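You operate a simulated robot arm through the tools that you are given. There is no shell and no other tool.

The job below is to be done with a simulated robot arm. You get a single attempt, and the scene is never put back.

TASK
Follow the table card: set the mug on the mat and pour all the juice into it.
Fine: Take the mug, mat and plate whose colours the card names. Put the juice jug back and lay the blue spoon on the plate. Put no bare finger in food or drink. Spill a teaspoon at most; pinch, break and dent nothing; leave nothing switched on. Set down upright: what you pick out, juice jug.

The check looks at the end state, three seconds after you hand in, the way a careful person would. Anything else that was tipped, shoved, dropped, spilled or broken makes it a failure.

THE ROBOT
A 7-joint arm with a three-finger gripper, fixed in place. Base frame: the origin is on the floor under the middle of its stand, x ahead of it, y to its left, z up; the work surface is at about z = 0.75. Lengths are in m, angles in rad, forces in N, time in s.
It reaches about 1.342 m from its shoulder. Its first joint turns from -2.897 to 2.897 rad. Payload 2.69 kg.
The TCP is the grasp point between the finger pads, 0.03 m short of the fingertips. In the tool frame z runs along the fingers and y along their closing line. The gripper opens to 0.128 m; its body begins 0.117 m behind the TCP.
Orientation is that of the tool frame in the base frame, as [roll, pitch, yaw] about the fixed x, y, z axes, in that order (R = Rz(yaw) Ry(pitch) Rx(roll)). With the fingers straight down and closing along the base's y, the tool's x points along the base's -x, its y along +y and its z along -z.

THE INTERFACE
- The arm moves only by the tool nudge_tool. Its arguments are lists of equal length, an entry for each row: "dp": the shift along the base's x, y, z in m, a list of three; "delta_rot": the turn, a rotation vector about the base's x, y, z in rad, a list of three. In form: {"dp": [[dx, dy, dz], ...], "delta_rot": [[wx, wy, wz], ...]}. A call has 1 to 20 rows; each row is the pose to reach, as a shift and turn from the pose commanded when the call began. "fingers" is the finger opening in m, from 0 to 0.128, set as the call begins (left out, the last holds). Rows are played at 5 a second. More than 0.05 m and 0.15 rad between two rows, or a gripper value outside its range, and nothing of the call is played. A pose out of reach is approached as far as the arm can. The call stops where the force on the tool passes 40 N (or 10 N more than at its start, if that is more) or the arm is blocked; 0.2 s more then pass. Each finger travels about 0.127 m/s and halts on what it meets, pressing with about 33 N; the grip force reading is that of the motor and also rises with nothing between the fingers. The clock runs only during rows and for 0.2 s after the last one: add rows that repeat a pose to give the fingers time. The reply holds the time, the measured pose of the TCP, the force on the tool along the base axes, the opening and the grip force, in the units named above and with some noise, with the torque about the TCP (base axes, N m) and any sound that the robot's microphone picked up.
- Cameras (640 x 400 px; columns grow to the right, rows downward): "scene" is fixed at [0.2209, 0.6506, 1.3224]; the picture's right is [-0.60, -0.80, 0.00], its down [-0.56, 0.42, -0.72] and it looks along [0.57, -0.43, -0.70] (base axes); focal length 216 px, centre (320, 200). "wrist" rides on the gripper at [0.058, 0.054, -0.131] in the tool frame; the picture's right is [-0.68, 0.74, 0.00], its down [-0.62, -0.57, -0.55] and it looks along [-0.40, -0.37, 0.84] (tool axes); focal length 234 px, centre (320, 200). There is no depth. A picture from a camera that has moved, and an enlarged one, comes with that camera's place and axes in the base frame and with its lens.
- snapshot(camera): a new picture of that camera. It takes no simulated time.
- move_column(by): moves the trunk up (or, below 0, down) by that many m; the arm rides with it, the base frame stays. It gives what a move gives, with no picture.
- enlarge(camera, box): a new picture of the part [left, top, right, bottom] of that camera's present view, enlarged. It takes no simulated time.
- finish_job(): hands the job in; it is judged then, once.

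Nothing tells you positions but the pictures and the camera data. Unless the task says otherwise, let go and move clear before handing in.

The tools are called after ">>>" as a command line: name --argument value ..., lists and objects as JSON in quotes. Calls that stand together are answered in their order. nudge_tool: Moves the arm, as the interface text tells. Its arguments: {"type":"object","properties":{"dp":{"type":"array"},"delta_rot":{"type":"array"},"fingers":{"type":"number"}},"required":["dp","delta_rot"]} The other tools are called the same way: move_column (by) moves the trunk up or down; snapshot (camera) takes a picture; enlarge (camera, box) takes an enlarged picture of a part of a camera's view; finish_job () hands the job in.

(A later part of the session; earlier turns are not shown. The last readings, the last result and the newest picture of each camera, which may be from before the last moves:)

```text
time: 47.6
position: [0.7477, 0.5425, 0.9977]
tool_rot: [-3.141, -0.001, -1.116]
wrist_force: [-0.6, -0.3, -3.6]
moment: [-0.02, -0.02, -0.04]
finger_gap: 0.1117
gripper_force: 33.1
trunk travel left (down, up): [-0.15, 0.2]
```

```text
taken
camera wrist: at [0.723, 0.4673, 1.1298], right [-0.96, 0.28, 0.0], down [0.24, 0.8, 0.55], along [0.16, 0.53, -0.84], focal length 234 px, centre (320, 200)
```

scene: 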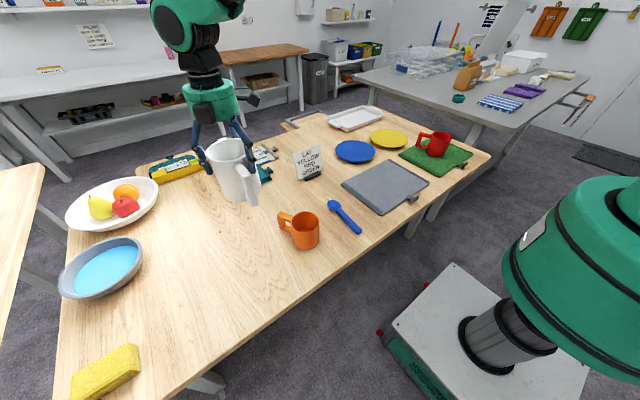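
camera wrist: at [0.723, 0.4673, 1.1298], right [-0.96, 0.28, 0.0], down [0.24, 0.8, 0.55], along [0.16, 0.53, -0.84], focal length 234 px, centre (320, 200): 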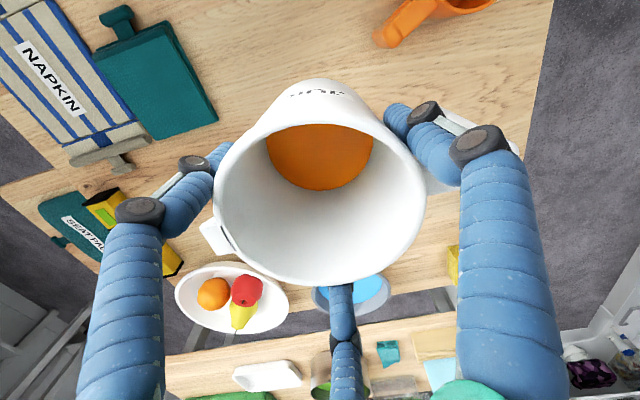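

The jug is held steady (about 0.37 kg). I now carry it toward the mat in two smooth legs, raising it a little and turning it clockwise 175° in total so the spout ends facing the robot.

>>> nudge_tool --dp '[[-0.0006, -0.0087, 0.0012], [-0.0017, -0.024, 0.0033], [-0.003, -0.0436, 0.006], [-0.0046, -0.0663, 0.0091], [-0.0062, -0.0894, 0.0123], [-0.0077, -0.1125, 0.0155], [-0.0093, -0.1356, 0.0187], [-0.0109, -0.1587, 0.0218], [-0.0125, -0.1818, 0.025], [-0.0141, -0.2049, 0.0282], [-0.0157, -0.228, 0.0314], [-0.0173, -0.2511, 0.0346], [-0.0189, -0.2742, 0.0377], [-0.0205, -0.2974, 0.0409], [-0.0221, -0.3205, 0.0441], [-0.0236, -0.3436, 0.0473], [-0.0252, -0.3667, 0.0505], [-0.0268, -0.3898, 0.0536], [-0.0284, -0.4129, 0.0568], [-0.03, -0.436, 0.06]]' --delta_rot '[[0, 0, -0.0305], [0, 0, -0.084], [0, 0, -0.1527], [0, 0, -0.2321], [0, 0, -0.313], [0, 0, -0.394], [0, 0, -0.4749], [0, 0, -0.5558], [0, 0, -0.6368], [0, 0, -0.7177], [0, 0, -0.7986], [0, 0, -0.8796], [0, 0, -0.9605], [0, 0, -1.0414], [0, 0, -1.1223], [0, 0, -1.2033], [0, 0, -1.2842], [0, 0, -1.3651], [0, 0, -1.4461], [0, 0, -1.527]]'

>>> snapshot --camera "wrist"

>>> snapshot --camera "scene"

```text
time: 51.8
position: [0.7188, 0.1081, 1.0583]
tool_rot: [3.141, -0.001, -2.646]
wrist_force: [0.1, -0.2, -2.7]
moment: [-0.06, 0.01, 0.04]
finger_gap: 0.1117
gripper_force: 33.2
trunk travel left (down, up): [-0.15, 0.2]
```

```text
taken
camera wrist: at [0.6395, 0.1277, 1.1904], right [0.24, 0.97, 0.0], down [0.81, -0.2, 0.55], along [0.53, -0.13, -0.84], focal length 234 px, centre (320, 200)
```

wrist: 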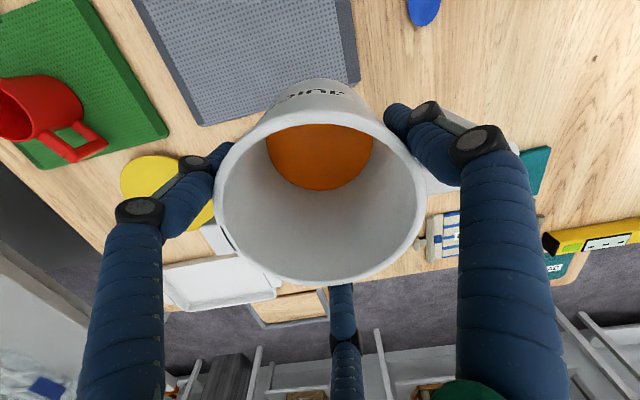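

```text
taken
```

scene: 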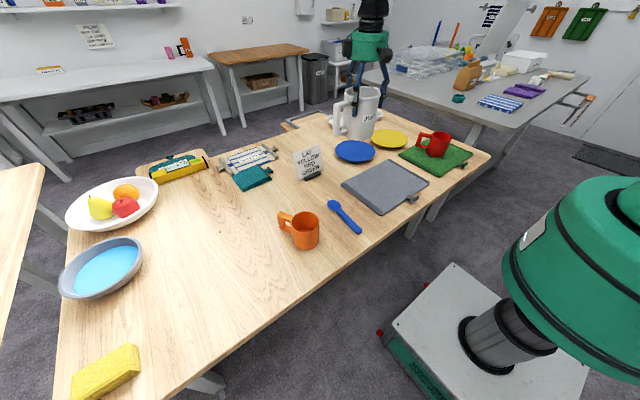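

Halfway, the jug is upright and the juice calm. Second leg: to beside and above the mug, turning the remaining half.

>>> nudge_tool --dp '[[-0.0018, -0.0231, 0], [-0.0036, -0.0462, 0], [-0.0053, -0.0692, 0], [-0.0071, -0.0923, 0], [-0.0089, -0.1154, 0], [-0.0107, -0.1385, 0], [-0.0124, -0.1616, 0], [-0.0142, -0.1847, 0], [-0.016, -0.2077, 0], [-0.0178, -0.2308, 0], [-0.0195, -0.2539, 0], [-0.0213, -0.277, 0], [-0.0231, -0.3001, 0], [-0.0249, -0.3231, 0], [-0.0266, -0.3462, 0], [-0.0284, -0.3693, 0], [-0.0302, -0.392, 0], [-0.0317, -0.4115, 0], [-0.0328, -0.4268, 0], [-0.0335, -0.4355, 0]]' --delta_rot '[[0, 0, -0.0809], [0, 0, -0.1619], [0, 0, -0.2428], [0, 0, -0.3237], [0, 0, -0.4047], [0, 0, -0.4856], [0, 0, -0.5665], [0, 0, -0.6474], [0, 0, -0.7284], [0, 0, -0.8093], [0, 0, -0.8902], [0, 0, -0.9712], [0, 0, -1.0521], [0, 0, -1.133], [0, 0, -1.214], [0, 0, -1.2949], [0, 0, -1.3743], [0, 0, -1.443], [0, 0, -1.4965], [0, 0, -1.527]]'

>>> snapshot --camera "wrist"

>>> enlarge --camera "scene" --box '[360, 20, 520, 200]'

```text
time: 56.0
position: [0.6852, -0.3294, 1.0581]
tool_rot: [-3.141, 0.001, 2.113]
wrist_force: [0.3, 0.0, -3.0]
moment: [-0.01, 0.0, -0.01]
finger_gap: 0.1116
gripper_force: 32.8
trunk travel left (down, up): [-0.15, 0.2]
```

```text
taken
camera wrist: at [0.6989, -0.2514, 1.1893], right [0.98, -0.2, 0.0], down [-0.17, -0.82, 0.55], along [-0.11, -0.54, -0.84], focal length 234 px, centre (320, 200)
```

wrist: 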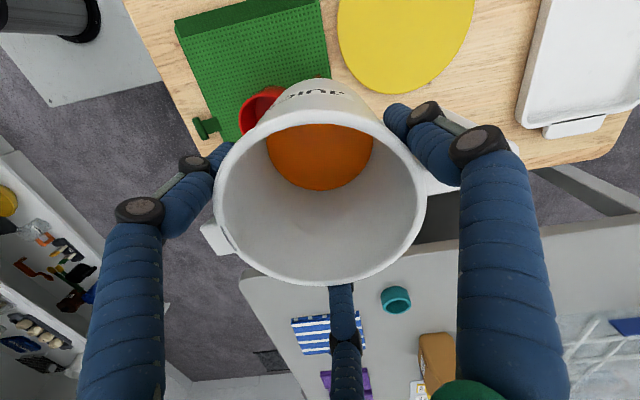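

```text
2.22 times, centred on (440, 110) of scene
camera zoom: at [0.2209, 0.6506, 1.3224], right [-0.6, -0.8, 0.0], down [-0.56, 0.42, -0.72], along [0.57, -0.43, -0.7], focal length 481 px, centre (53, 400)
```

zoom: 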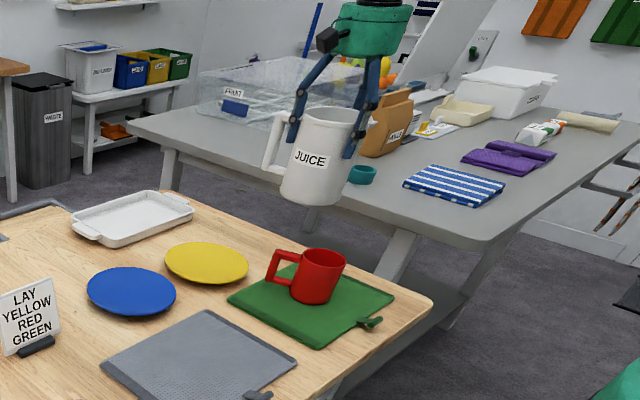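

The spout faces the robot, 6.5 cm from the tool axis and right above the mug's near half. I tilt 60° keeping the spout tip over the mug while lowering; no juice should leave yet.

>>> nudge_tool --dp '[[0.0007, 0, -0.0044], [0.0024, 0, -0.0088], [0.0037, 0, -0.0132], [0.0046, 0, -0.0176], [0.0051, 0, -0.022], [0.0053, 0, -0.0264], [0.0052, 0, -0.0308], [0.0047, 0, -0.0352], [0.0039, 0, -0.0396], [0.0027, 0, -0.044], [0.0012, 0, -0.0484], [-0.0007, 0, -0.0528], [-0.0028, 0, -0.0572], [-0.0053, 0, -0.0616], [-0.0081, 0, -0.066], [-0.0081, 0, -0.066]]' --delta_rot '[[0, -0.07, 0], [0, -0.14, 0], [0, -0.21, 0], [0, -0.28, 0], [0, -0.35, 0], [0, -0.42, 0], [0, -0.49, 0], [0, -0.56, 0], [0, -0.63, 0], [0, -0.7, 0], [0, -0.77, 0], [0, -0.84, 0], [0, -0.91, 0], [0, -0.98, 0], [0, -1.05, 0], [0, -1.05, 0]]'

>>> snapshot --camera "wrist"

>>> enlarge --camera "scene" --box '[380, 60, 520, 200]'

```text
time: 59.4
position: [0.6752, -0.3295, 0.9928]
tool_rot: [2.161, 0.464, 1.863]
wrist_force: [-0.5, -0.4, -3.3]
moment: [0.01, 0.22, 0.01]
finger_gap: 0.1111
gripper_force: 33.3
trunk travel left (down, up): [-0.15, 0.2]
```

```text
taken
camera wrist: at [0.5688, -0.2503, 1.071], right [0.49, -0.2, 0.85], down [-0.56, -0.82, 0.13], along [0.67, -0.54, -0.51], focal length 234 px, centre (320, 200)
```

wrist: 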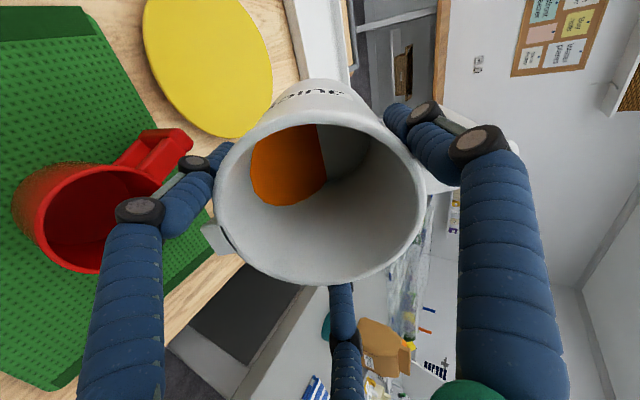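

```text
2.86 times, centred on (450, 130) of scene
camera zoom: at [0.2209, 0.6506, 1.3224], right [-0.6, -0.8, 0.0], down [-0.56, 0.42, -0.72], along [0.57, -0.43, -0.7], focal length 618 px, centre (-51, 400)
```

zoom: 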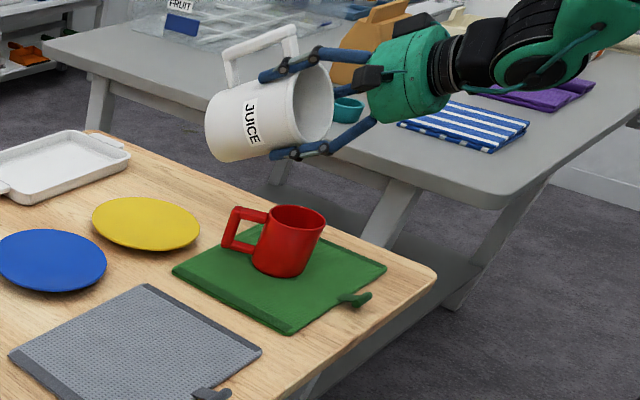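

The wrist camera shows both the juice inside the jug and the mug beneath. I ease to ~69° while lowering the spout to about 4.5 cm above the mug rim.

>>> nudge_tool --dp '[[-0.0009, 0, -0.0063], [-0.0017, 0, -0.0127], [-0.0026, 0, -0.019], [-0.0035, 0, -0.0254], [-0.0043, 0, -0.0317], [-0.0052, 0, -0.038], [-0.006, 0, -0.0444], [-0.0069, 0, -0.0507], [-0.0069, 0, -0.0507]]' --delta_rot '[[0, -0.0188, 0], [0, -0.0375, 0], [0, -0.0563, 0], [0, -0.075, 0], [0, -0.0938, 0], [0, -0.1125, 0], [0, -0.1313, 0], [0, -0.15, 0], [0, -0.15, 0]]'

>>> snapshot --camera "wrist"

>>> enlarge --camera "scene" --box '[380, 60, 520, 200]'

```text
time: 61.4
position: [0.6693, -0.3285, 0.9401]
tool_rot: [1.997, 0.499, 1.785]
wrist_force: [-0.9, 0.2, -3.7]
moment: [-0.02, 0.24, -0.03]
finger_gap: 0.1117
gripper_force: 33.3
trunk travel left (down, up): [-0.15, 0.2]
```

```text
taken
camera wrist: at [0.5519, -0.2499, 1.0031], right [0.36, -0.2, 0.91], down [-0.57, -0.82, 0.04], along [0.74, -0.54, -0.41], focal length 234 px, centre (320, 200)
```

wrist: 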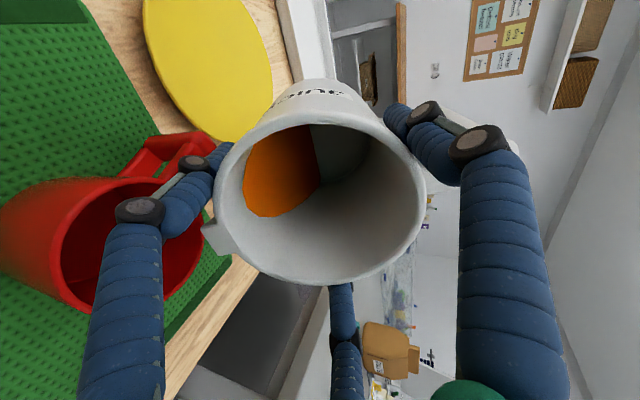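

```text
2.86 times, centred on (450, 130) of scene
camera zoom: at [0.2209, 0.6506, 1.3224], right [-0.6, -0.8, 0.0], down [-0.56, 0.42, -0.72], along [0.57, -0.43, -0.7], focal length 618 px, centre (-51, 400)
```

zoom: 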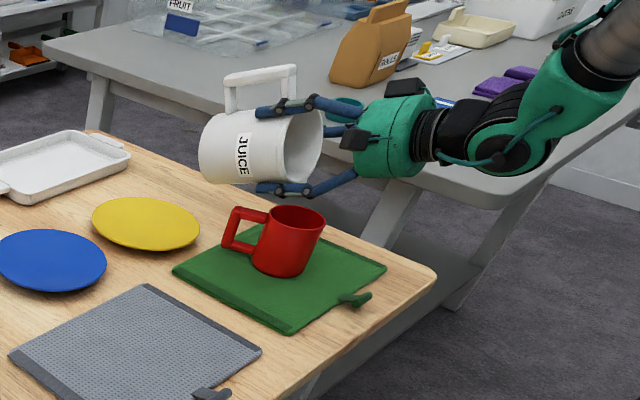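

The spout tip projects exactly over the mug's opening. I now tilt very slowly (0.015 rad per row) to ~77° and look.

>>> nudge_tool --dp '[[-0.0008, 0, 0.0007], [-0.0015, 0, 0.0015], [-0.0023, 0, 0.0023], [-0.0031, 0, 0.003], [-0.0039, 0, 0.0038], [-0.0047, 0, 0.0044], [-0.0056, 0, 0.0051], [-0.0063, 0, 0.0058], [-0.0072, 0, 0.0065], [-0.0081, 0, 0.0071]]' --delta_rot '[[0, -0.015, 0], [0, -0.03, 0], [0, -0.045, 0], [0, -0.06, 0], [0, -0.075, 0], [0, -0.09, 0], [0, -0.105, 0], [0, -0.12, 0], [0, -0.135, 0], [0, -0.15, 0]]'

>>> snapshot --camera "wrist"

>>> enlarge --camera "scene" --box '[400, 80, 500, 180]'

```text
time: 63.6
position: [0.6598, -0.3284, 0.9487]
tool_rot: [1.829, 0.528, 1.702]
wrist_force: [0.0, -0.5, -2.7]
moment: [0.02, 0.23, 0.0]
finger_gap: 0.1117
gripper_force: 32.6
trunk travel left (down, up): [-0.15, 0.2]
```

```text
taken
camera wrist: at [0.535, -0.25, 0.9928], right [0.21, -0.2, 0.96], down [-0.57, -0.82, -0.04], along [0.79, -0.54, -0.29], focal length 234 px, centre (320, 200)
```

wrist: 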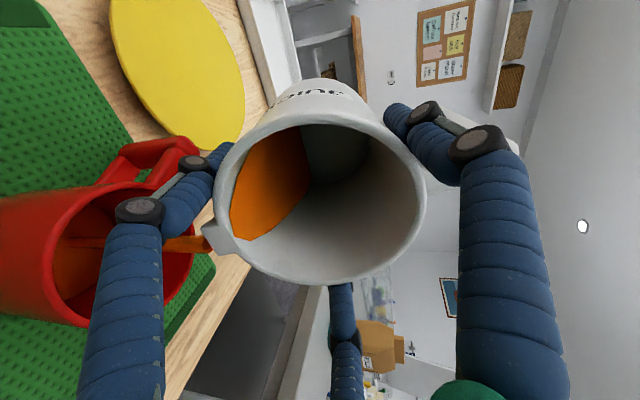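

```text
4.00 times, centred on (450, 130) of scene
camera zoom: at [0.2209, 0.6506, 1.3224], right [-0.6, -0.8, 0.0], down [-0.56, 0.42, -0.72], along [0.57, -0.43, -0.7], focal length 866 px, centre (-200, 480)
```

zoom: 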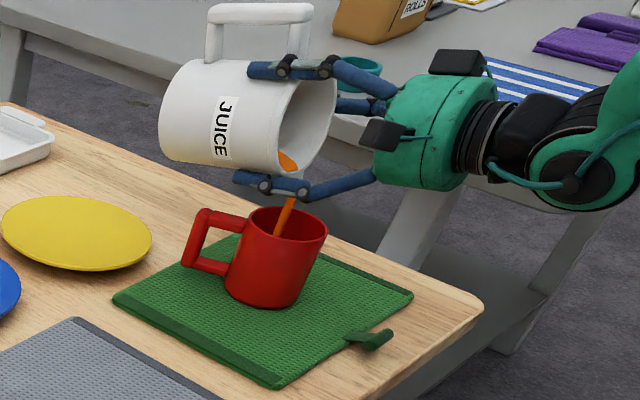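

Juice is streaming cleanly into the mug, passing clear of the lower finger. I continue the slow tilt to ~86°.

>>> nudge_tool --dp '[[0, 0, 0], [-0.0004, 0, 0.0004], [-0.0008, 0, 0.0007], [-0.0013, 0, 0.001], [-0.0017, 0, 0.0013], [-0.0021, 0, 0.0016], [-0.0026, 0, 0.002], [-0.003, 0, 0.0023], [-0.0035, 0, 0.0026], [-0.004, 0, 0.0028], [-0.0044, 0, 0.0031], [-0.0049, 0, 0.0034], [-0.0054, 0, 0.0037], [-0.0058, 0, 0.004], [-0.0062, 0, 0.0043], [-0.0067, 0, 0.0046], [-0.0072, 0, 0.0049], [-0.0076, 0, 0.0051], [-0.0081, 0, 0.0054], [-0.0091, 0, 0.0059]]' --delta_rot '[[0, 0, 0], [0, -0.0075, 0], [0, -0.015, 0], [0, -0.0225, 0], [0, -0.03, 0], [0, -0.0375, 0], [0, -0.045, 0], [0, -0.0525, 0], [0, -0.06, 0], [0, -0.0675, 0], [0, -0.075, 0], [0, -0.0825, 0], [0, -0.09, 0], [0, -0.0975, 0], [0, -0.105, 0], [0, -0.1125, 0], [0, -0.12, 0], [0, -0.1275, 0], [0, -0.135, 0], [0, -0.15, 0]]'

>>> snapshot --camera "wrist"

>>> enlarge --camera "scene" --box '[400, 80, 500, 180]'

```text
time: 67.8
position: [0.6509, -0.3283, 0.9548]
tool_rot: [1.653, 0.544, 1.611]
wrist_force: [0.2, 0.0, -2.0]
moment: [-0.03, 0.17, 0.04]
finger_gap: 0.1113
gripper_force: 32.9
trunk travel left (down, up): [-0.15, 0.2]
```

```text
taken
camera wrist: at [0.5202, -0.2498, 0.9803], right [0.07, -0.2, 0.98], down [-0.56, -0.82, -0.13], along [0.83, -0.54, -0.17], focal length 234 px, centre (320, 200)
```

wrist: 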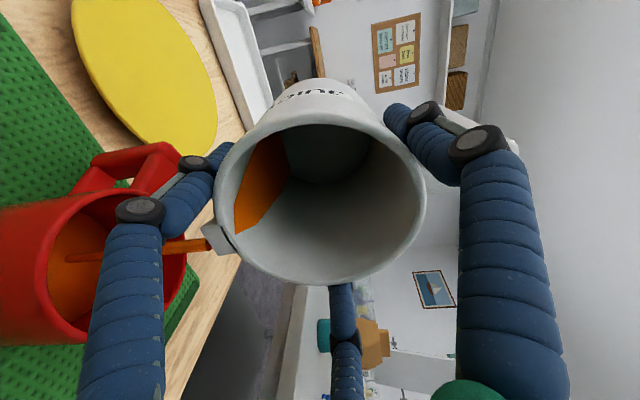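

```text
4.00 times, centred on (450, 130) of scene
camera zoom: at [0.2209, 0.6506, 1.3224], right [-0.6, -0.8, 0.0], down [-0.56, 0.42, -0.72], along [0.57, -0.43, -0.7], focal length 866 px, centre (-200, 480)
```

zoom: 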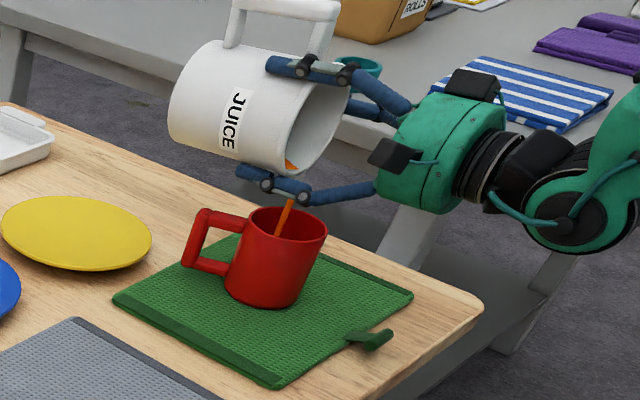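

Still pouring neatly, the level in the mug well below the rim. I continue to ~94.5° at half speed.

>>> nudge_tool --dp '[[-0.0005, 0, 0.0003], [-0.0009, 0, 0.0005], [-0.0014, 0, 0.0008], [-0.0018, 0, 0.001], [-0.0023, 0, 0.0013], [-0.0028, 0, 0.0015], [-0.0033, 0, 0.0018], [-0.0038, 0, 0.002], [-0.0043, 0, 0.0022], [-0.0048, 0, 0.0025], [-0.0053, 0, 0.0027], [-0.0058, 0, 0.0029], [-0.0063, 0, 0.0031], [-0.0067, 0, 0.0033], [-0.0072, 0, 0.0035], [-0.0077, 0, 0.0037], [-0.0082, 0, 0.0039], [-0.0088, 0, 0.0041], [-0.0093, 0, 0.0043], [-0.0098, 0, 0.0045]]' --delta_rot '[[0, -0.0075, 0], [0, -0.015, 0], [0, -0.0225, 0], [0, -0.03, 0], [0, -0.0375, 0], [0, -0.045, 0], [0, -0.0525, 0], [0, -0.06, 0], [0, -0.0675, 0], [0, -0.075, 0], [0, -0.0825, 0], [0, -0.09, 0], [0, -0.0975, 0], [0, -0.105, 0], [0, -0.1125, 0], [0, -0.12, 0], [0, -0.1275, 0], [0, -0.135, 0], [0, -0.1425, 0], [0, -0.15, 0]]'

>>> snapshot --camera "wrist"

>>> enlarge --camera "scene" --box '[400, 80, 500, 180]'

```text
time: 72.0
position: [0.6423, -0.3283, 0.9576]
tool_rot: [1.48, 0.54, 1.524]
wrist_force: [-0.4, 0.3, -1.2]
moment: [0.02, 0.14, 0.01]
finger_gap: 0.1114
gripper_force: 32.9
trunk travel left (down, up): [-0.15, 0.2]
```

```text
taken
camera wrist: at [0.5089, -0.2501, 0.9643], right [-0.08, -0.2, 0.98], down [-0.53, -0.82, -0.21], along [0.84, -0.54, -0.04], focal length 234 px, centre (320, 200)
```

wrist: 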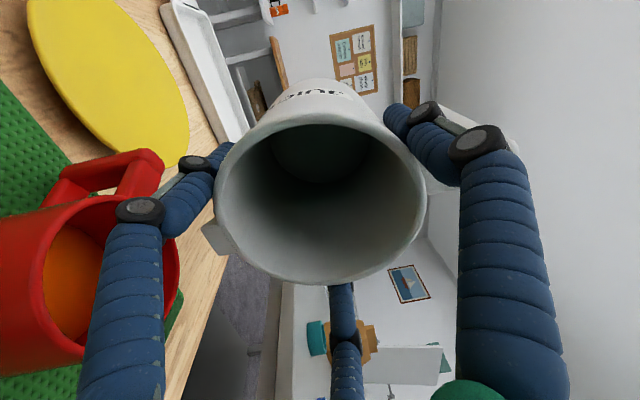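

```text
4.00 times, centred on (450, 130) of scene
camera zoom: at [0.2209, 0.6506, 1.3224], right [-0.6, -0.8, 0.0], down [-0.56, 0.42, -0.72], along [0.57, -0.43, -0.7], focal length 866 px, centre (-200, 480)
```

zoom: 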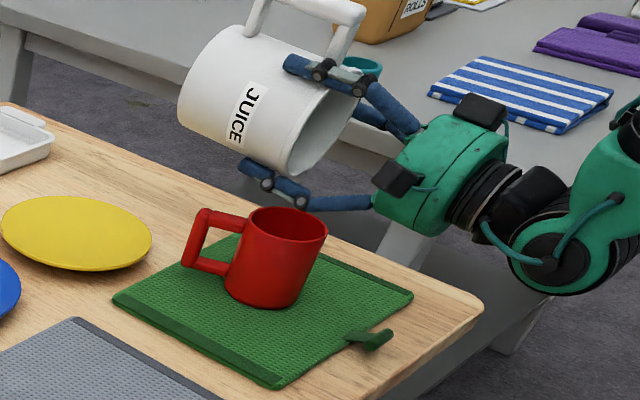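

The jug looks empty. I tilt a bit further to ~106° and hold for a couple of seconds to drain the last drops.

>>> nudge_tool --dp '[[-0.0017, 0, 0.0006], [-0.0034, 0, 0.0012], [-0.0052, 0, 0.0017], [-0.0069, 0, 0.0021], [-0.0087, 0, 0.0025], [-0.0104, 0, 0.0029], [-0.0122, 0, 0.0033], [-0.0139, 0, 0.0036], [-0.0139, 0, 0.0036], [-0.0139, 0, 0.0036], [-0.0139, 0, 0.0036], [-0.0139, 0, 0.0036], [-0.0139, 0, 0.0036], [-0.0139, 0, 0.0036], [-0.0139, 0, 0.0036], [-0.0139, 0, 0.0036], [-0.0139, 0, 0.0036], [-0.0139, 0, 0.0036], [-0.0139, 0, 0.0036], [-0.0139, 0, 0.0036]]' --delta_rot '[[0, -0.025, 0], [0, -0.05, 0], [0, -0.075, 0], [0, -0.1, 0], [0, -0.125, 0], [0, -0.15, 0], [0, -0.175, 0], [0, -0.2, 0], [0, -0.2, 0], [0, -0.2, 0], [0, -0.2, 0], [0, -0.2, 0], [0, -0.2, 0], [0, -0.2, 0], [0, -0.2, 0], [0, -0.2, 0], [0, -0.2, 0], [0, -0.2, 0], [0, -0.2, 0], [0, -0.2, 0]]'

>>> snapshot --camera "wrist"

>>> enlarge --camera "wrist" --box '[0, 130, 280, 340]'

>>> enlarge --camera "scene" --box '[400, 80, 500, 180]'

```text
time: 76.2
position: [0.6276, -0.3284, 0.9622]
tool_rot: [1.249, 0.519, 1.407]
wrist_force: [-0.6, 0.9, -1.3]
moment: [0.01, 0.14, 0.04]
finger_gap: 0.1116
gripper_force: 32.9
trunk travel left (down, up): [-0.15, 0.2]
```

```text
taken
camera wrist: at [0.4962, -0.2501, 0.9415], right [-0.27, -0.2, 0.94], down [-0.48, -0.82, -0.31], along [0.83, -0.54, 0.12], focal length 234 px, centre (320, 200)
```

wrist: 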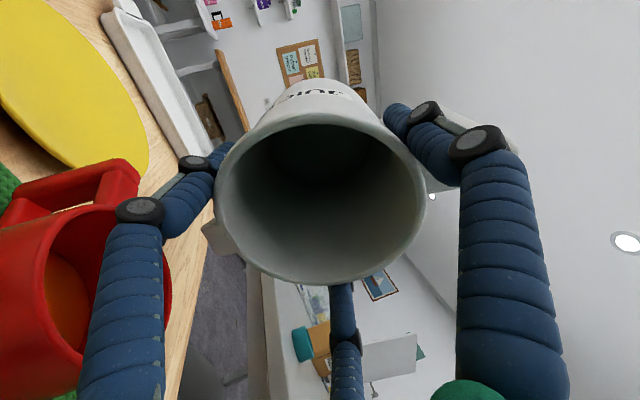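

```text
1.90 times, centred on (140, 235) of wrist
camera zoom: at [0.4962, -0.2501, 0.9415], right [-0.27, -0.2, 0.94], down [-0.48, -0.82, -0.31], along [0.83, -0.54, 0.12], focal length 446 px, centre (663, 133)
```

zoom: 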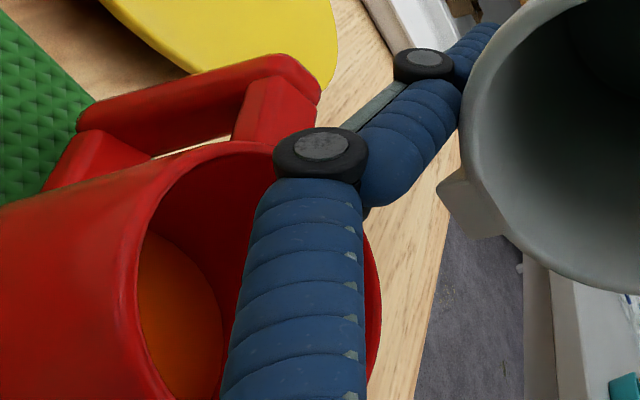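

```text
4.00 times, centred on (450, 130) of scene
camera zoom: at [0.2209, 0.6506, 1.3224], right [-0.6, -0.8, 0.0], down [-0.56, 0.42, -0.72], along [0.57, -0.43, -0.7], focal length 866 px, centre (-200, 480)
```

zoom: 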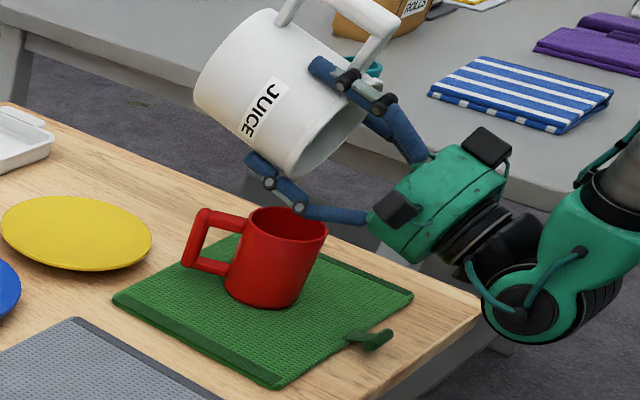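

The jug is empty and the juice is in the mug with no drips visible. I raise the jug and rotate it back upright.

>>> nudge_tool --dp '[[0, 0, 0.02], [0, 0, 0.045], [0.0031, 0, 0.0535], [0.0062, 0, 0.057], [0.0093, 0, 0.0605], [0.0124, 0, 0.064], [0.0156, 0, 0.0675], [0.0187, 0, 0.071], [0.0218, 0, 0.0745], [0.0249, 0, 0.078], [0.028, 0, 0.0815], [0.0311, 0, 0.085], [0.0342, 0, 0.0885], [0.0373, 0, 0.092], [0.0404, 0, 0.0955], [0.0436, 0, 0.099], [0.0467, 0, 0.1025], [0.0498, 0, 0.104], [0.0529, 0, 0.106], [0.056, 0, 0.108]]' --delta_rot '[[0, 0, 0], [0, 0.02, 0], [0, 0.12, 0], [0, 0.22, 0], [0, 0.32, 0], [0, 0.42, 0], [0, 0.52, 0], [0, 0.62, 0], [0, 0.72, 0], [0, 0.82, 0], [0, 0.92, 0], [0, 1.03, 0], [0, 1.14, 0], [0, 1.25, 0], [0, 1.36, 0], [0, 1.47, 0], [0, 1.58, 0], [0, 1.68, 0], [0, 1.77, 0], [0, 1.85, 0]]'

>>> snapshot --camera "wrist"

>>> enlarge --camera "scene" --box '[380, 60, 500, 200]'

```text
time: 80.4
position: [0.6843, -0.3304, 1.0687]
tool_rot: [-3.139, 0.0, 2.112]
wrist_force: [0.3, 0.0, -1.5]
moment: [0.01, 0.01, -0.01]
finger_gap: 0.1114
gripper_force: 33.2
trunk travel left (down, up): [-0.15, 0.2]
```

```text
taken
camera wrist: at [0.6991, -0.2507, 1.2008], right [0.98, -0.2, 0.0], down [-0.17, -0.82, 0.55], along [-0.11, -0.54, -0.84], focal length 234 px, centre (320, 200)
```

wrist: 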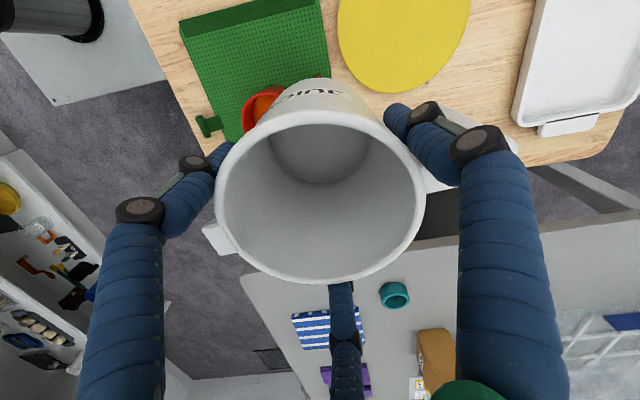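

```text
2.86 times, centred on (440, 130) of scene
camera zoom: at [0.2209, 0.6506, 1.3224], right [-0.6, -0.8, 0.0], down [-0.56, 0.42, -0.72], along [0.57, -0.43, -0.7], focal length 618 px, centre (-23, 400)
```

zoom: 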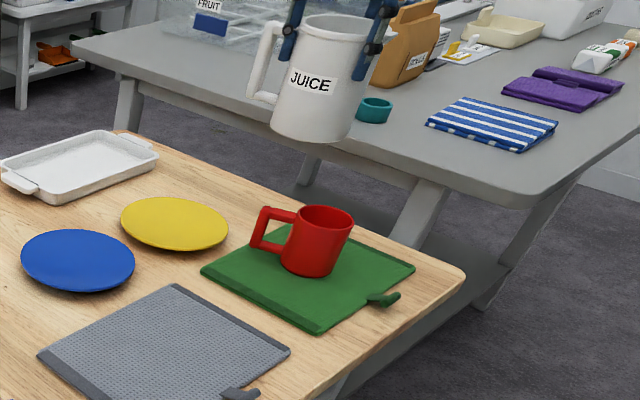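

The jug is empty and upright, the mug untouched. I carry the jug back along the same path, turning it back counter-clockwise.

>>> nudge_tool --dp '[[0.0006, 0.0087, 0], [0.0017, 0.024, 0], [0.0032, 0.0436, 0], [0.0048, 0.0663, 0], [0.0065, 0.0894, 0], [0.0082, 0.1125, 0], [0.0099, 0.1356, 0], [0.0115, 0.1587, 0], [0.0132, 0.1818, 0], [0.0149, 0.2049, 0], [0.0166, 0.228, 0], [0.0183, 0.2511, 0], [0.0199, 0.2742, 0], [0.0216, 0.2974, 0], [0.0233, 0.3205, 0], [0.025, 0.3436, 0], [0.0267, 0.3667, 0], [0.0283, 0.3898, 0], [0.03, 0.4129, 0], [0.0317, 0.436, 0]]' --delta_rot '[[0, 0, 0.0305], [0, 0, 0.084], [0, 0, 0.1527], [0, 0, 0.2321], [0, 0, 0.313], [0, 0, 0.394], [0, 0, 0.4749], [0, 0, 0.5558], [0, 0, 0.6368], [0, 0, 0.7177], [0, 0, 0.7986], [0, 0, 0.8796], [0, 0, 0.9605], [0, 0, 1.0414], [0, 0, 1.1223], [0, 0, 1.2033], [0, 0, 1.2842], [0, 0, 1.3651], [0, 0, 1.4461], [0, 0, 1.527]]'

>>> nudge_tool --dp '[[0.0017, 0.0231, 0], [0.0034, 0.0462, 0], [0.005, 0.0692, 0], [0.0067, 0.0923, 0], [0.0084, 0.1154, 0], [0.0101, 0.1385, 0], [0.0118, 0.1616, 0], [0.0134, 0.1847, 0], [0.0151, 0.2077, 0], [0.0168, 0.2308, 0], [0.0185, 0.2539, 0], [0.0202, 0.277, 0], [0.0218, 0.3001, 0], [0.0235, 0.3231, 0], [0.0252, 0.3462, 0], [0.0269, 0.3693, 0], [0.0285, 0.392, 0], [0.03, 0.4115, 0], [0.0311, 0.4268, 0], [0.0317, 0.4355, 0]]' --delta_rot '[[0, 0, 0.0809], [0, 0, 0.1619], [0, 0, 0.2428], [0, 0, 0.3237], [0, 0, 0.4047], [0, 0, 0.4856], [0, 0, 0.5665], [0, 0, 0.6474], [0, 0, 0.7284], [0, 0, 0.8093], [0, 0, 0.8902], [0, 0, 0.9712], [0, 0, 1.0521], [0, 0, 1.133], [0, 0, 1.214], [0, 0, 1.2949], [0, 0, 1.3743], [0, 0, 1.443], [0, 0, 1.4965], [0, 0, 1.527]]'

>>> snapshot --camera "wrist"

>>> snapshot --camera "scene"

```text
time: 84.6
position: [0.7154, 0.107, 1.0701]
tool_rot: [3.141, -0.001, -2.642]
wrist_force: [0.1, 0.1, -1.5]
moment: [-0.02, -0.02, 0.01]
finger_gap: 0.1112
gripper_force: 33.5
trunk travel left (down, up): [-0.15, 0.2]
```

```text
time: 88.8
position: [0.7482, 0.5432, 1.0705]
tool_rot: [3.141, -0.001, -1.114]
wrist_force: [-0.6, 0.3, -1.6]
moment: [-0.01, -0.02, -0.02]
finger_gap: 0.1115
gripper_force: 33.2
trunk travel left (down, up): [-0.15, 0.2]
```

```text
taken
camera wrist: at [0.7235, 0.4672, 1.2013], right [-0.96, 0.28, 0.0], down [0.24, 0.8, 0.55], along [0.16, 0.53, -0.84], focal length 234 px, centre (320, 200)
```

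wrist: 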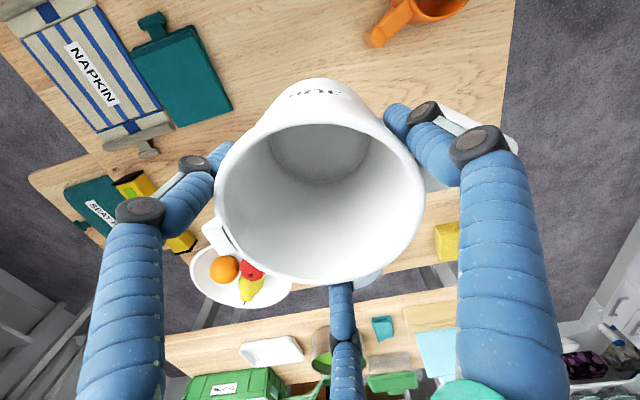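

```text
taken
```

scene: 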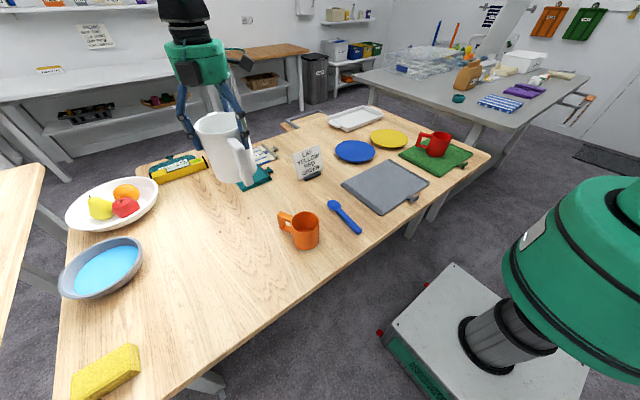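

The jug is back above its original spot. I lower it to about a centimetre above the table.

>>> nudge_tool --dp '[[0, 0, -0.015], [0, 0, -0.035], [0, 0, -0.06], [0, 0, -0.085], [0, 0, -0.11], [0, 0, -0.135], [0, 0, -0.16], [0, 0, -0.18], [0, 0, -0.195], [0, 0, -0.203], [0, 0, -0.203]]' --delta_rot '[[0, 0, 0], [0, 0, 0], [0, 0, 0], [0, 0, 0], [0, 0, 0], [0, 0, 0], [0, 0, 0], [0, 0, 0], [0, 0, 0], [0, 0, 0], [0, 0, 0]]'

>>> nudge_tool --dp '[[0, 0, -0.003], [0, 0, -0.006], [0, 0, -0.008], [0, 0, -0.008]]' --delta_rot '[[0, 0, 0], [0, 0, 0], [0, 0, 0], [0, 0, 0]]'

>>> enlarge --camera "scene" --box '[180, 140, 320, 260]'

```text
time: 91.2
position: [0.7467, 0.5446, 0.8668]
tool_rot: [-3.142, 0.0, -1.119]
wrist_force: [0.2, 0.1, -1.6]
moment: [-0.01, -0.02, -0.04]
finger_gap: 0.111
gripper_force: 32.8
trunk travel left (down, up): [-0.15, 0.2]
```

```text
time: 92.2
position: [0.7476, 0.5428, 0.8614]
tool_rot: [3.141, 0.001, -1.117]
wrist_force: [0.3, -1.9, 1.9]
moment: [0.01, 0.08, 0.04]
finger_gap: 0.1113
gripper_force: 32.9
trunk travel left (down, up): [-0.15, 0.2]
```

```text
3.33 times, centred on (250, 200) of scene
camera zoom: at [0.2209, 0.6506, 1.3224], right [-0.6, -0.8, 0.0], down [-0.56, 0.42, -0.72], along [0.57, -0.43, -0.7], focal length 722 px, centre (553, 200)
```

zoom: 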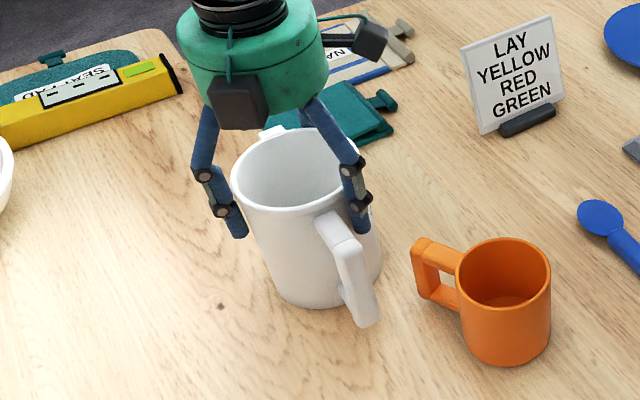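

Light contact is felt; the jug is in its original place. One more millimetre, then I open the fingers.

>>> nudge_tool --dp '[[0, 0, -0.001], [0, 0, -0.001]]' --delta_rot '[[0, 0, 0], [0, 0, 0]]'

>>> nudge_tool --dp '[[0, 0, 0], [0, 0, 0], [0, 0, 0], [0, 0, 0]]' --delta_rot '[[0, 0, 0], [0, 0, 0], [0, 0, 0], [0, 0, 0]]' --fingers 0.128

>>> snapshot --camera "wrist"

>>> enlarge --camera "scene" --box '[180, 140, 320, 260]'

```text
time: 92.8
position: [0.7464, 0.5429, 0.8588]
tool_rot: [-3.139, -0.001, -1.119]
wrist_force: [-2.8, -3.5, 11.3]
moment: [0.01, 0.86, 0.2]
finger_gap: 0.1116
gripper_force: 33.0
trunk travel left (down, up): [-0.15, 0.2]
```

```text
time: 93.8
position: [0.7473, 0.5437, 0.858]
tool_rot: [3.141, -0.001, -1.117]
wrist_force: [-0.6, -0.3, -0.1]
moment: [-0.01, 0.0, 0.02]
finger_gap: 0.128
gripper_force: 0.1
trunk travel left (down, up): [-0.15, 0.2]
```

```text
taken
camera wrist: at [0.723, 0.4679, 0.9898], right [-0.96, 0.28, 0.0], down [0.24, 0.8, 0.55], along [0.16, 0.53, -0.84], focal length 234 px, centre (320, 200)
```

wrist: 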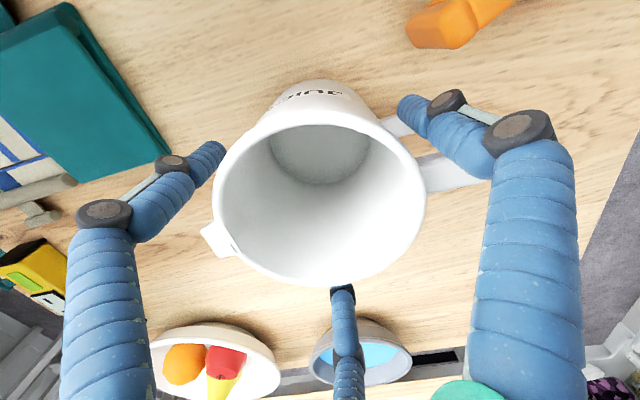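

```text
3.33 times, centred on (250, 200) of scene
camera zoom: at [0.2209, 0.6506, 1.3224], right [-0.6, -0.8, 0.0], down [-0.56, 0.42, -0.72], along [0.57, -0.43, -0.7], focal length 722 px, centre (553, 200)
```

zoom: 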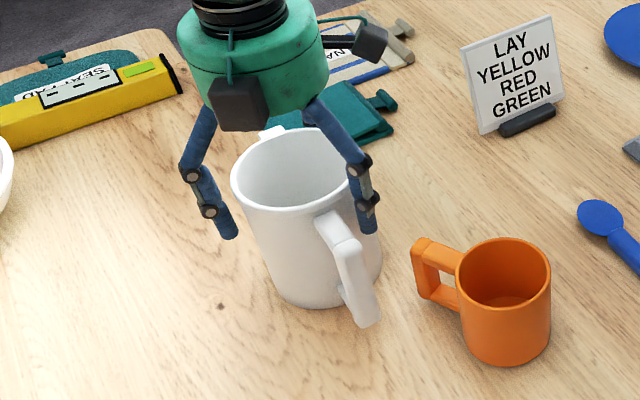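

The jug stands upright where it was. I rise clear, then move over the blue spoon, turning the gripper back by 120°.

>>> nudge_tool --dp '[[0, 0, 0.015], [0, 0, 0.035], [0, 0, 0.06], [0, 0, 0.09], [0, 0, 0.12], [0, 0, 0.15], [0, 0, 0.15]]' --delta_rot '[[0, 0, 0], [0, 0, 0], [0, 0, 0], [0, 0, 0], [0, 0, 0], [0, 0, 0], [0, 0, 0]]'

>>> nudge_tool --dp '[[-0.0091, -0.0132, 0], [-0.0182, -0.0263, 0], [-0.0274, -0.0394, 0], [-0.0365, -0.0526, 0], [-0.0456, -0.0658, 0], [-0.0547, -0.0789, 0], [-0.0639, -0.092, 0], [-0.073, -0.1052, 0], [-0.0821, -0.1184, 0], [-0.0913, -0.1315, 0], [-0.1004, -0.1446, 0], [-0.1095, -0.1578, 0], [-0.1186, -0.171, 0], [-0.1278, -0.1841, 0], [-0.1369, -0.1972, 0], [-0.146, -0.2104, 0], [-0.1551, -0.2236, 0], [-0.1643, -0.2367, 0], [-0.1734, -0.2498, 0], [-0.1825, -0.263, 0]]' --delta_rot '[[0, 0, -0.1047], [0, 0, -0.2094], [0, 0, -0.3142], [0, 0, -0.4189], [0, 0, -0.5236], [0, 0, -0.6283], [0, 0, -0.733], [0, 0, -0.8378], [0, 0, -0.9425], [0, 0, -1.0472], [0, 0, -1.1519], [0, 0, -1.2566], [0, 0, -1.3614], [0, 0, -1.4661], [0, 0, -1.5708], [0, 0, -1.6755], [0, 0, -1.7802], [0, 0, -1.885], [0, 0, -1.9897], [0, 0, -2.0944]]' --fingers 0.08

>>> snapshot --camera "wrist"

>>> snapshot --camera "scene"

```text
time: 95.4
position: [0.7468, 0.5436, 1.0085]
tool_rot: [-3.14, 0.0, -1.116]
wrist_force: [0.4, -0.9, -0.3]
moment: [0.03, -0.04, 0.01]
finger_gap: 0.128
gripper_force: 0.0
trunk travel left (down, up): [-0.15, 0.2]
```

```text
time: 99.6
position: [0.5648, 0.2789, 1.0088]
tool_rot: [3.14, 0.001, 3.073]
wrist_force: [0.0, -0.1, 0.6]
moment: [-0.02, 0.01, 0.01]
finger_gap: 0.08
gripper_force: 0.0
trunk travel left (down, up): [-0.15, 0.2]
```

```text
taken
camera wrist: at [0.5098, 0.3386, 1.1404], right [0.73, 0.69, 0.0], down [0.57, -0.61, 0.55], along [0.38, -0.4, -0.84], focal length 234 px, centre (320, 200)
```

wrist: 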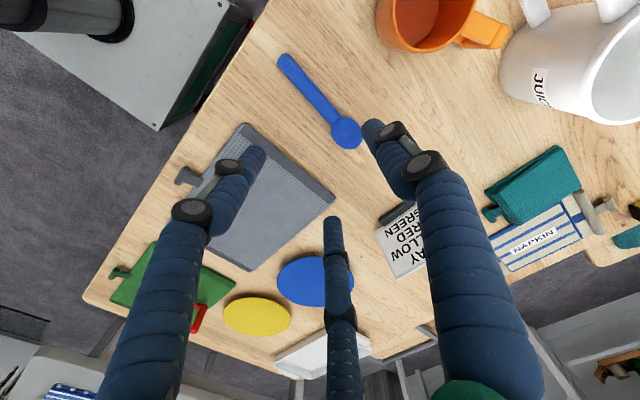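

```text
taken
```

scene: 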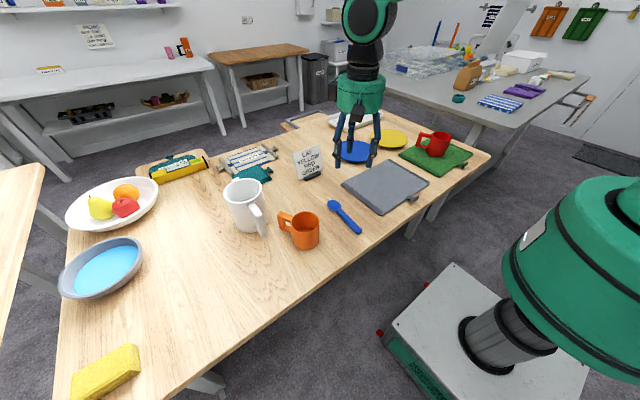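

>>> enlarge --camera "wrist" --box '[260, 40, 380, 160]'

>>> enlarge --camera "scene" --box '[310, 180, 380, 250]'

>>> enlarge --camera "scene" --box '[330, 110, 430, 180]'

```text
3.33 times, centred on (320, 100) of wrist
camera zoom: at [0.5098, 0.3386, 1.1404], right [0.73, 0.69, 0.0], down [0.57, -0.61, 0.55], along [0.38, -0.4, -0.84], focal length 781 px, centre (320, 533)
```

zoom: 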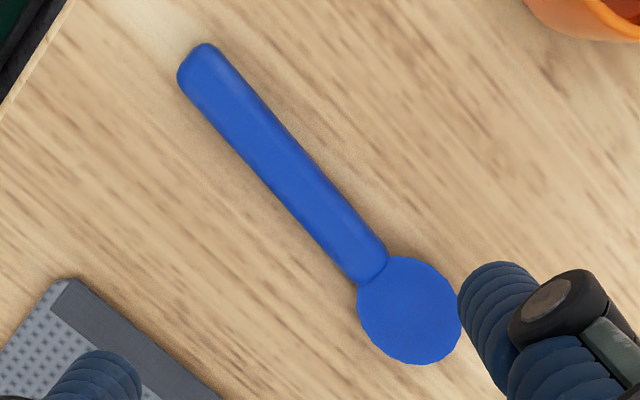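

```text
5.71 times, centred on (345, 215) of scene
camera zoom: at [0.2209, 0.6506, 1.3224], right [-0.6, -0.8, 0.0], down [-0.56, 0.42, -0.72], along [0.57, -0.43, -0.7], focal length 1237 px, centre (177, 114)
```

zoom: 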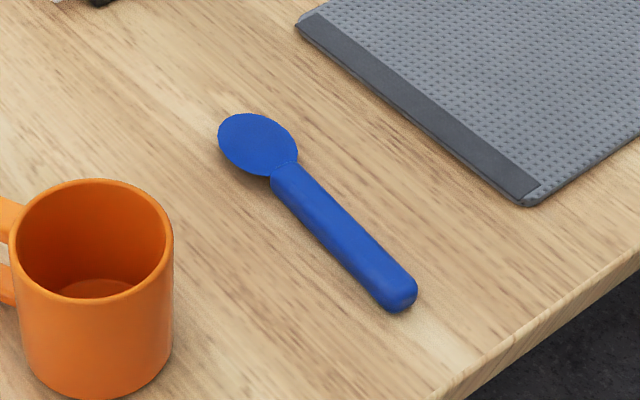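

```text
5.71 times, centred on (380, 145) of scene
camera zoom: at [0.2209, 0.6506, 1.3224], right [-0.6, -0.8, 0.0], down [-0.56, 0.42, -0.72], along [0.57, -0.43, -0.7], focal length 1237 px, centre (-23, 514)
```

zoom: 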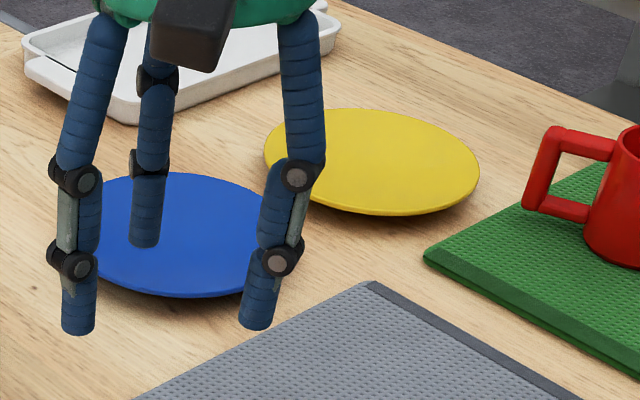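

The spoon runs from the handle end (0.482,0.292) to the bowl tip (0.646,0.276), about -4.5° from x, handle ~2 cm wide. I descend over the handle at x≈0.556, stopping 5 cm above the final height for a look.

>>> nudge_tool --dp '[[-0.003, 0, -0.03], [-0.006, -0.001, -0.065], [-0.009, -0.001, -0.1], [-0.009, -0.001, -0.135], [-0.009, -0.001, -0.165], [-0.009, -0.001, -0.18], [-0.009, -0.001, -0.18]]' --delta_rot '[[0, 0, 0], [0, 0, 0], [0, 0, 0], [0, 0, 0], [0, 0, 0], [0, 0, 0], [0, 0, 0]]'

>>> snapshot --camera "wrist"

>>> enlarge --camera "scene" --box '[290, 130, 400, 250]'

```text
time: 101.2
position: [0.5566, 0.2787, 0.8282]
tool_rot: [3.14, 0.0, 3.073]
wrist_force: [-0.5, 0.4, 0.2]
moment: [-0.01, 0.02, 0.0]
finger_gap: 0.0798
gripper_force: 0.1
trunk travel left (down, up): [-0.15, 0.2]
```

```text
taken
camera wrist: at [0.5007, 0.3369, 0.9597], right [0.73, 0.69, 0.0], down [0.58, -0.61, 0.55], along [0.38, -0.4, -0.84], focal length 234 px, centre (320, 200)
```

wrist: 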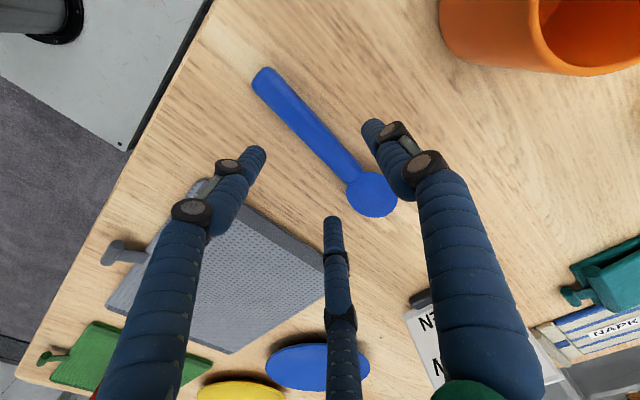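

```text
3.33 times, centred on (345, 190) of scene
camera zoom: at [0.2209, 0.6506, 1.3224], right [-0.6, -0.8, 0.0], down [-0.56, 0.42, -0.72], along [0.57, -0.43, -0.7], focal length 722 px, centre (237, 233)
```

zoom: 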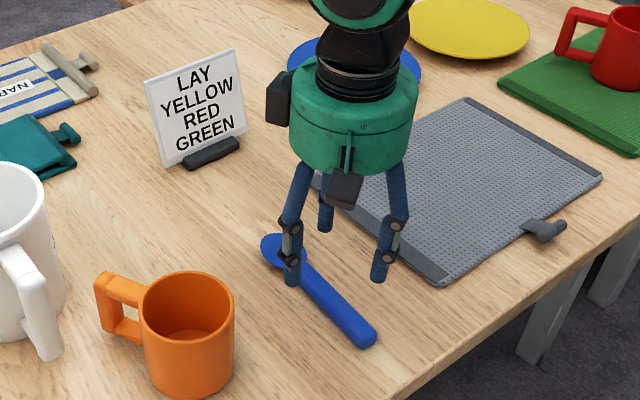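

Alignment is as planned (tool axis ~6 mm to the -y side of the handle's centreline, so the three fingers meet it together). I descend to TCP z≈0.784.

>>> nudge_tool --dp '[[0, 0, -0.012], [0, 0, -0.024], [0, 0, -0.034], [0, 0, -0.04], [0, 0, -0.043], [0, 0, -0.043]]' --delta_rot '[[0, 0, 0], [0, 0, 0], [0, 0, 0], [0, 0, 0], [0, 0, 0], [0, 0, 0]]'

>>> snapshot --camera "wrist"

>>> enlarge --camera "scene" --box '[310, 170, 390, 250]'

```text
time: 102.6
position: [0.557, 0.2791, 0.785]
tool_rot: [-3.14, 0.001, 3.072]
wrist_force: [-0.3, 0.2, 0.0]
moment: [0.01, -0.01, 0.0]
finger_gap: 0.0801
gripper_force: 0.1
trunk travel left (down, up): [-0.15, 0.2]
```

```text
taken
camera wrist: at [0.5004, 0.3378, 0.9162], right [0.73, 0.69, 0.0], down [0.58, -0.61, 0.55], along [0.38, -0.4, -0.84], focal length 234 px, centre (320, 200)
```

wrist: 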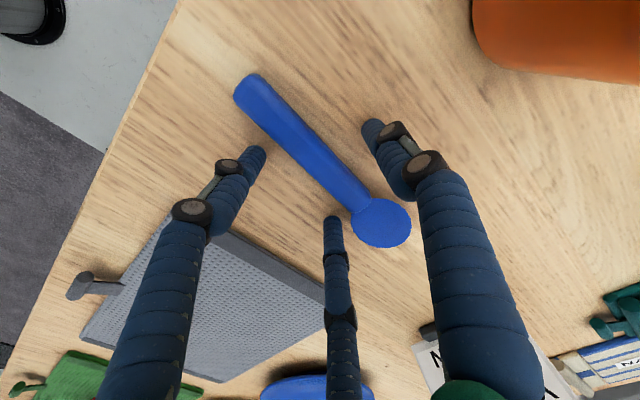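

```text
5.00 times, centred on (350, 210) of scene
camera zoom: at [0.2209, 0.6506, 1.3224], right [-0.6, -0.8, 0.0], down [-0.56, 0.42, -0.72], along [0.57, -0.43, -0.7], focal length 1082 px, centre (170, 150)
```

zoom: 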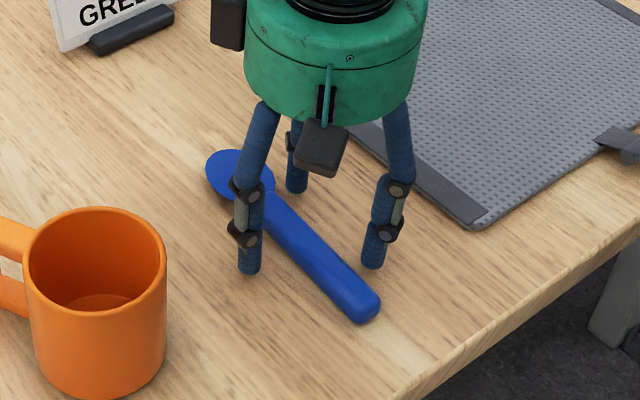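

The fingers straddle the handle just above the table with no contact. I drop 2 mm more and close.

>>> nudge_tool --dp '[[0, 0, -0.002], [0, 0, -0.002]]' --delta_rot '[[0, 0, 0], [0, 0, 0]]'

>>> nudge_tool --dp '[[0, 0, 0], [0, 0, 0], [0, 0, 0], [0, 0, 0], [0, 0, 0]]' --delta_rot '[[0, 0, 0], [0, 0, 0], [0, 0, 0], [0, 0, 0], [0, 0, 0]]' --fingers 0.005

>>> snapshot --camera "wrist"

>>> enlarge --camera "scene" --box '[310, 170, 390, 250]'

```text
time: 103.2
position: [0.5556, 0.2798, 0.7819]
tool_rot: [3.141, 0.001, 3.072]
wrist_force: [0.1, -0.3, -0.3]
moment: [0.01, 0.01, -0.02]
finger_gap: 0.08
gripper_force: 0.0
trunk travel left (down, up): [-0.15, 0.2]
```

```text
time: 104.4
position: [0.5564, 0.2784, 0.7828]
tool_rot: [-3.14, 0.0, 3.072]
wrist_force: [0.6, 0.4, 0.7]
moment: [0.02, -0.04, 0.03]
finger_gap: 0.0323
gripper_force: 32.8
trunk travel left (down, up): [-0.15, 0.2]
```

```text
taken
camera wrist: at [0.4999, 0.3369, 0.9144], right [0.73, 0.69, 0.0], down [0.58, -0.61, 0.55], along [0.38, -0.4, -0.84], focal length 234 px, centre (320, 200)
```

wrist: 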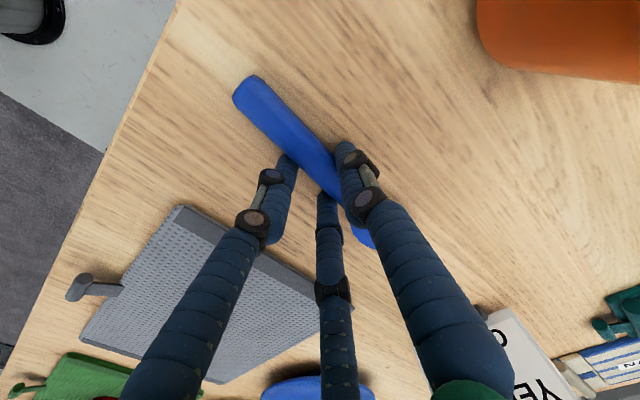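

```text
5.00 times, centred on (350, 210) of scene
camera zoom: at [0.2209, 0.6506, 1.3224], right [-0.6, -0.8, 0.0], down [-0.56, 0.42, -0.72], along [0.57, -0.43, -0.7], focal length 1082 px, centre (170, 150)
```

zoom: 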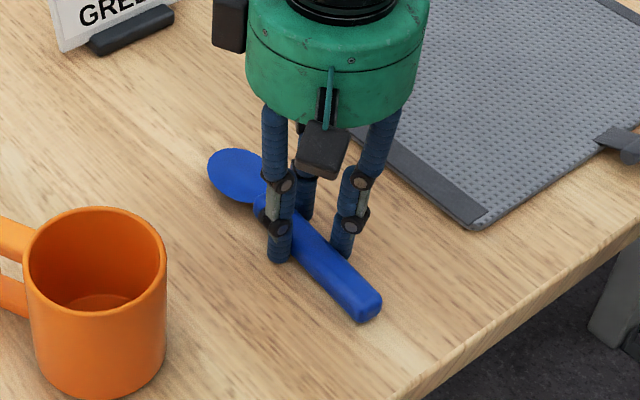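

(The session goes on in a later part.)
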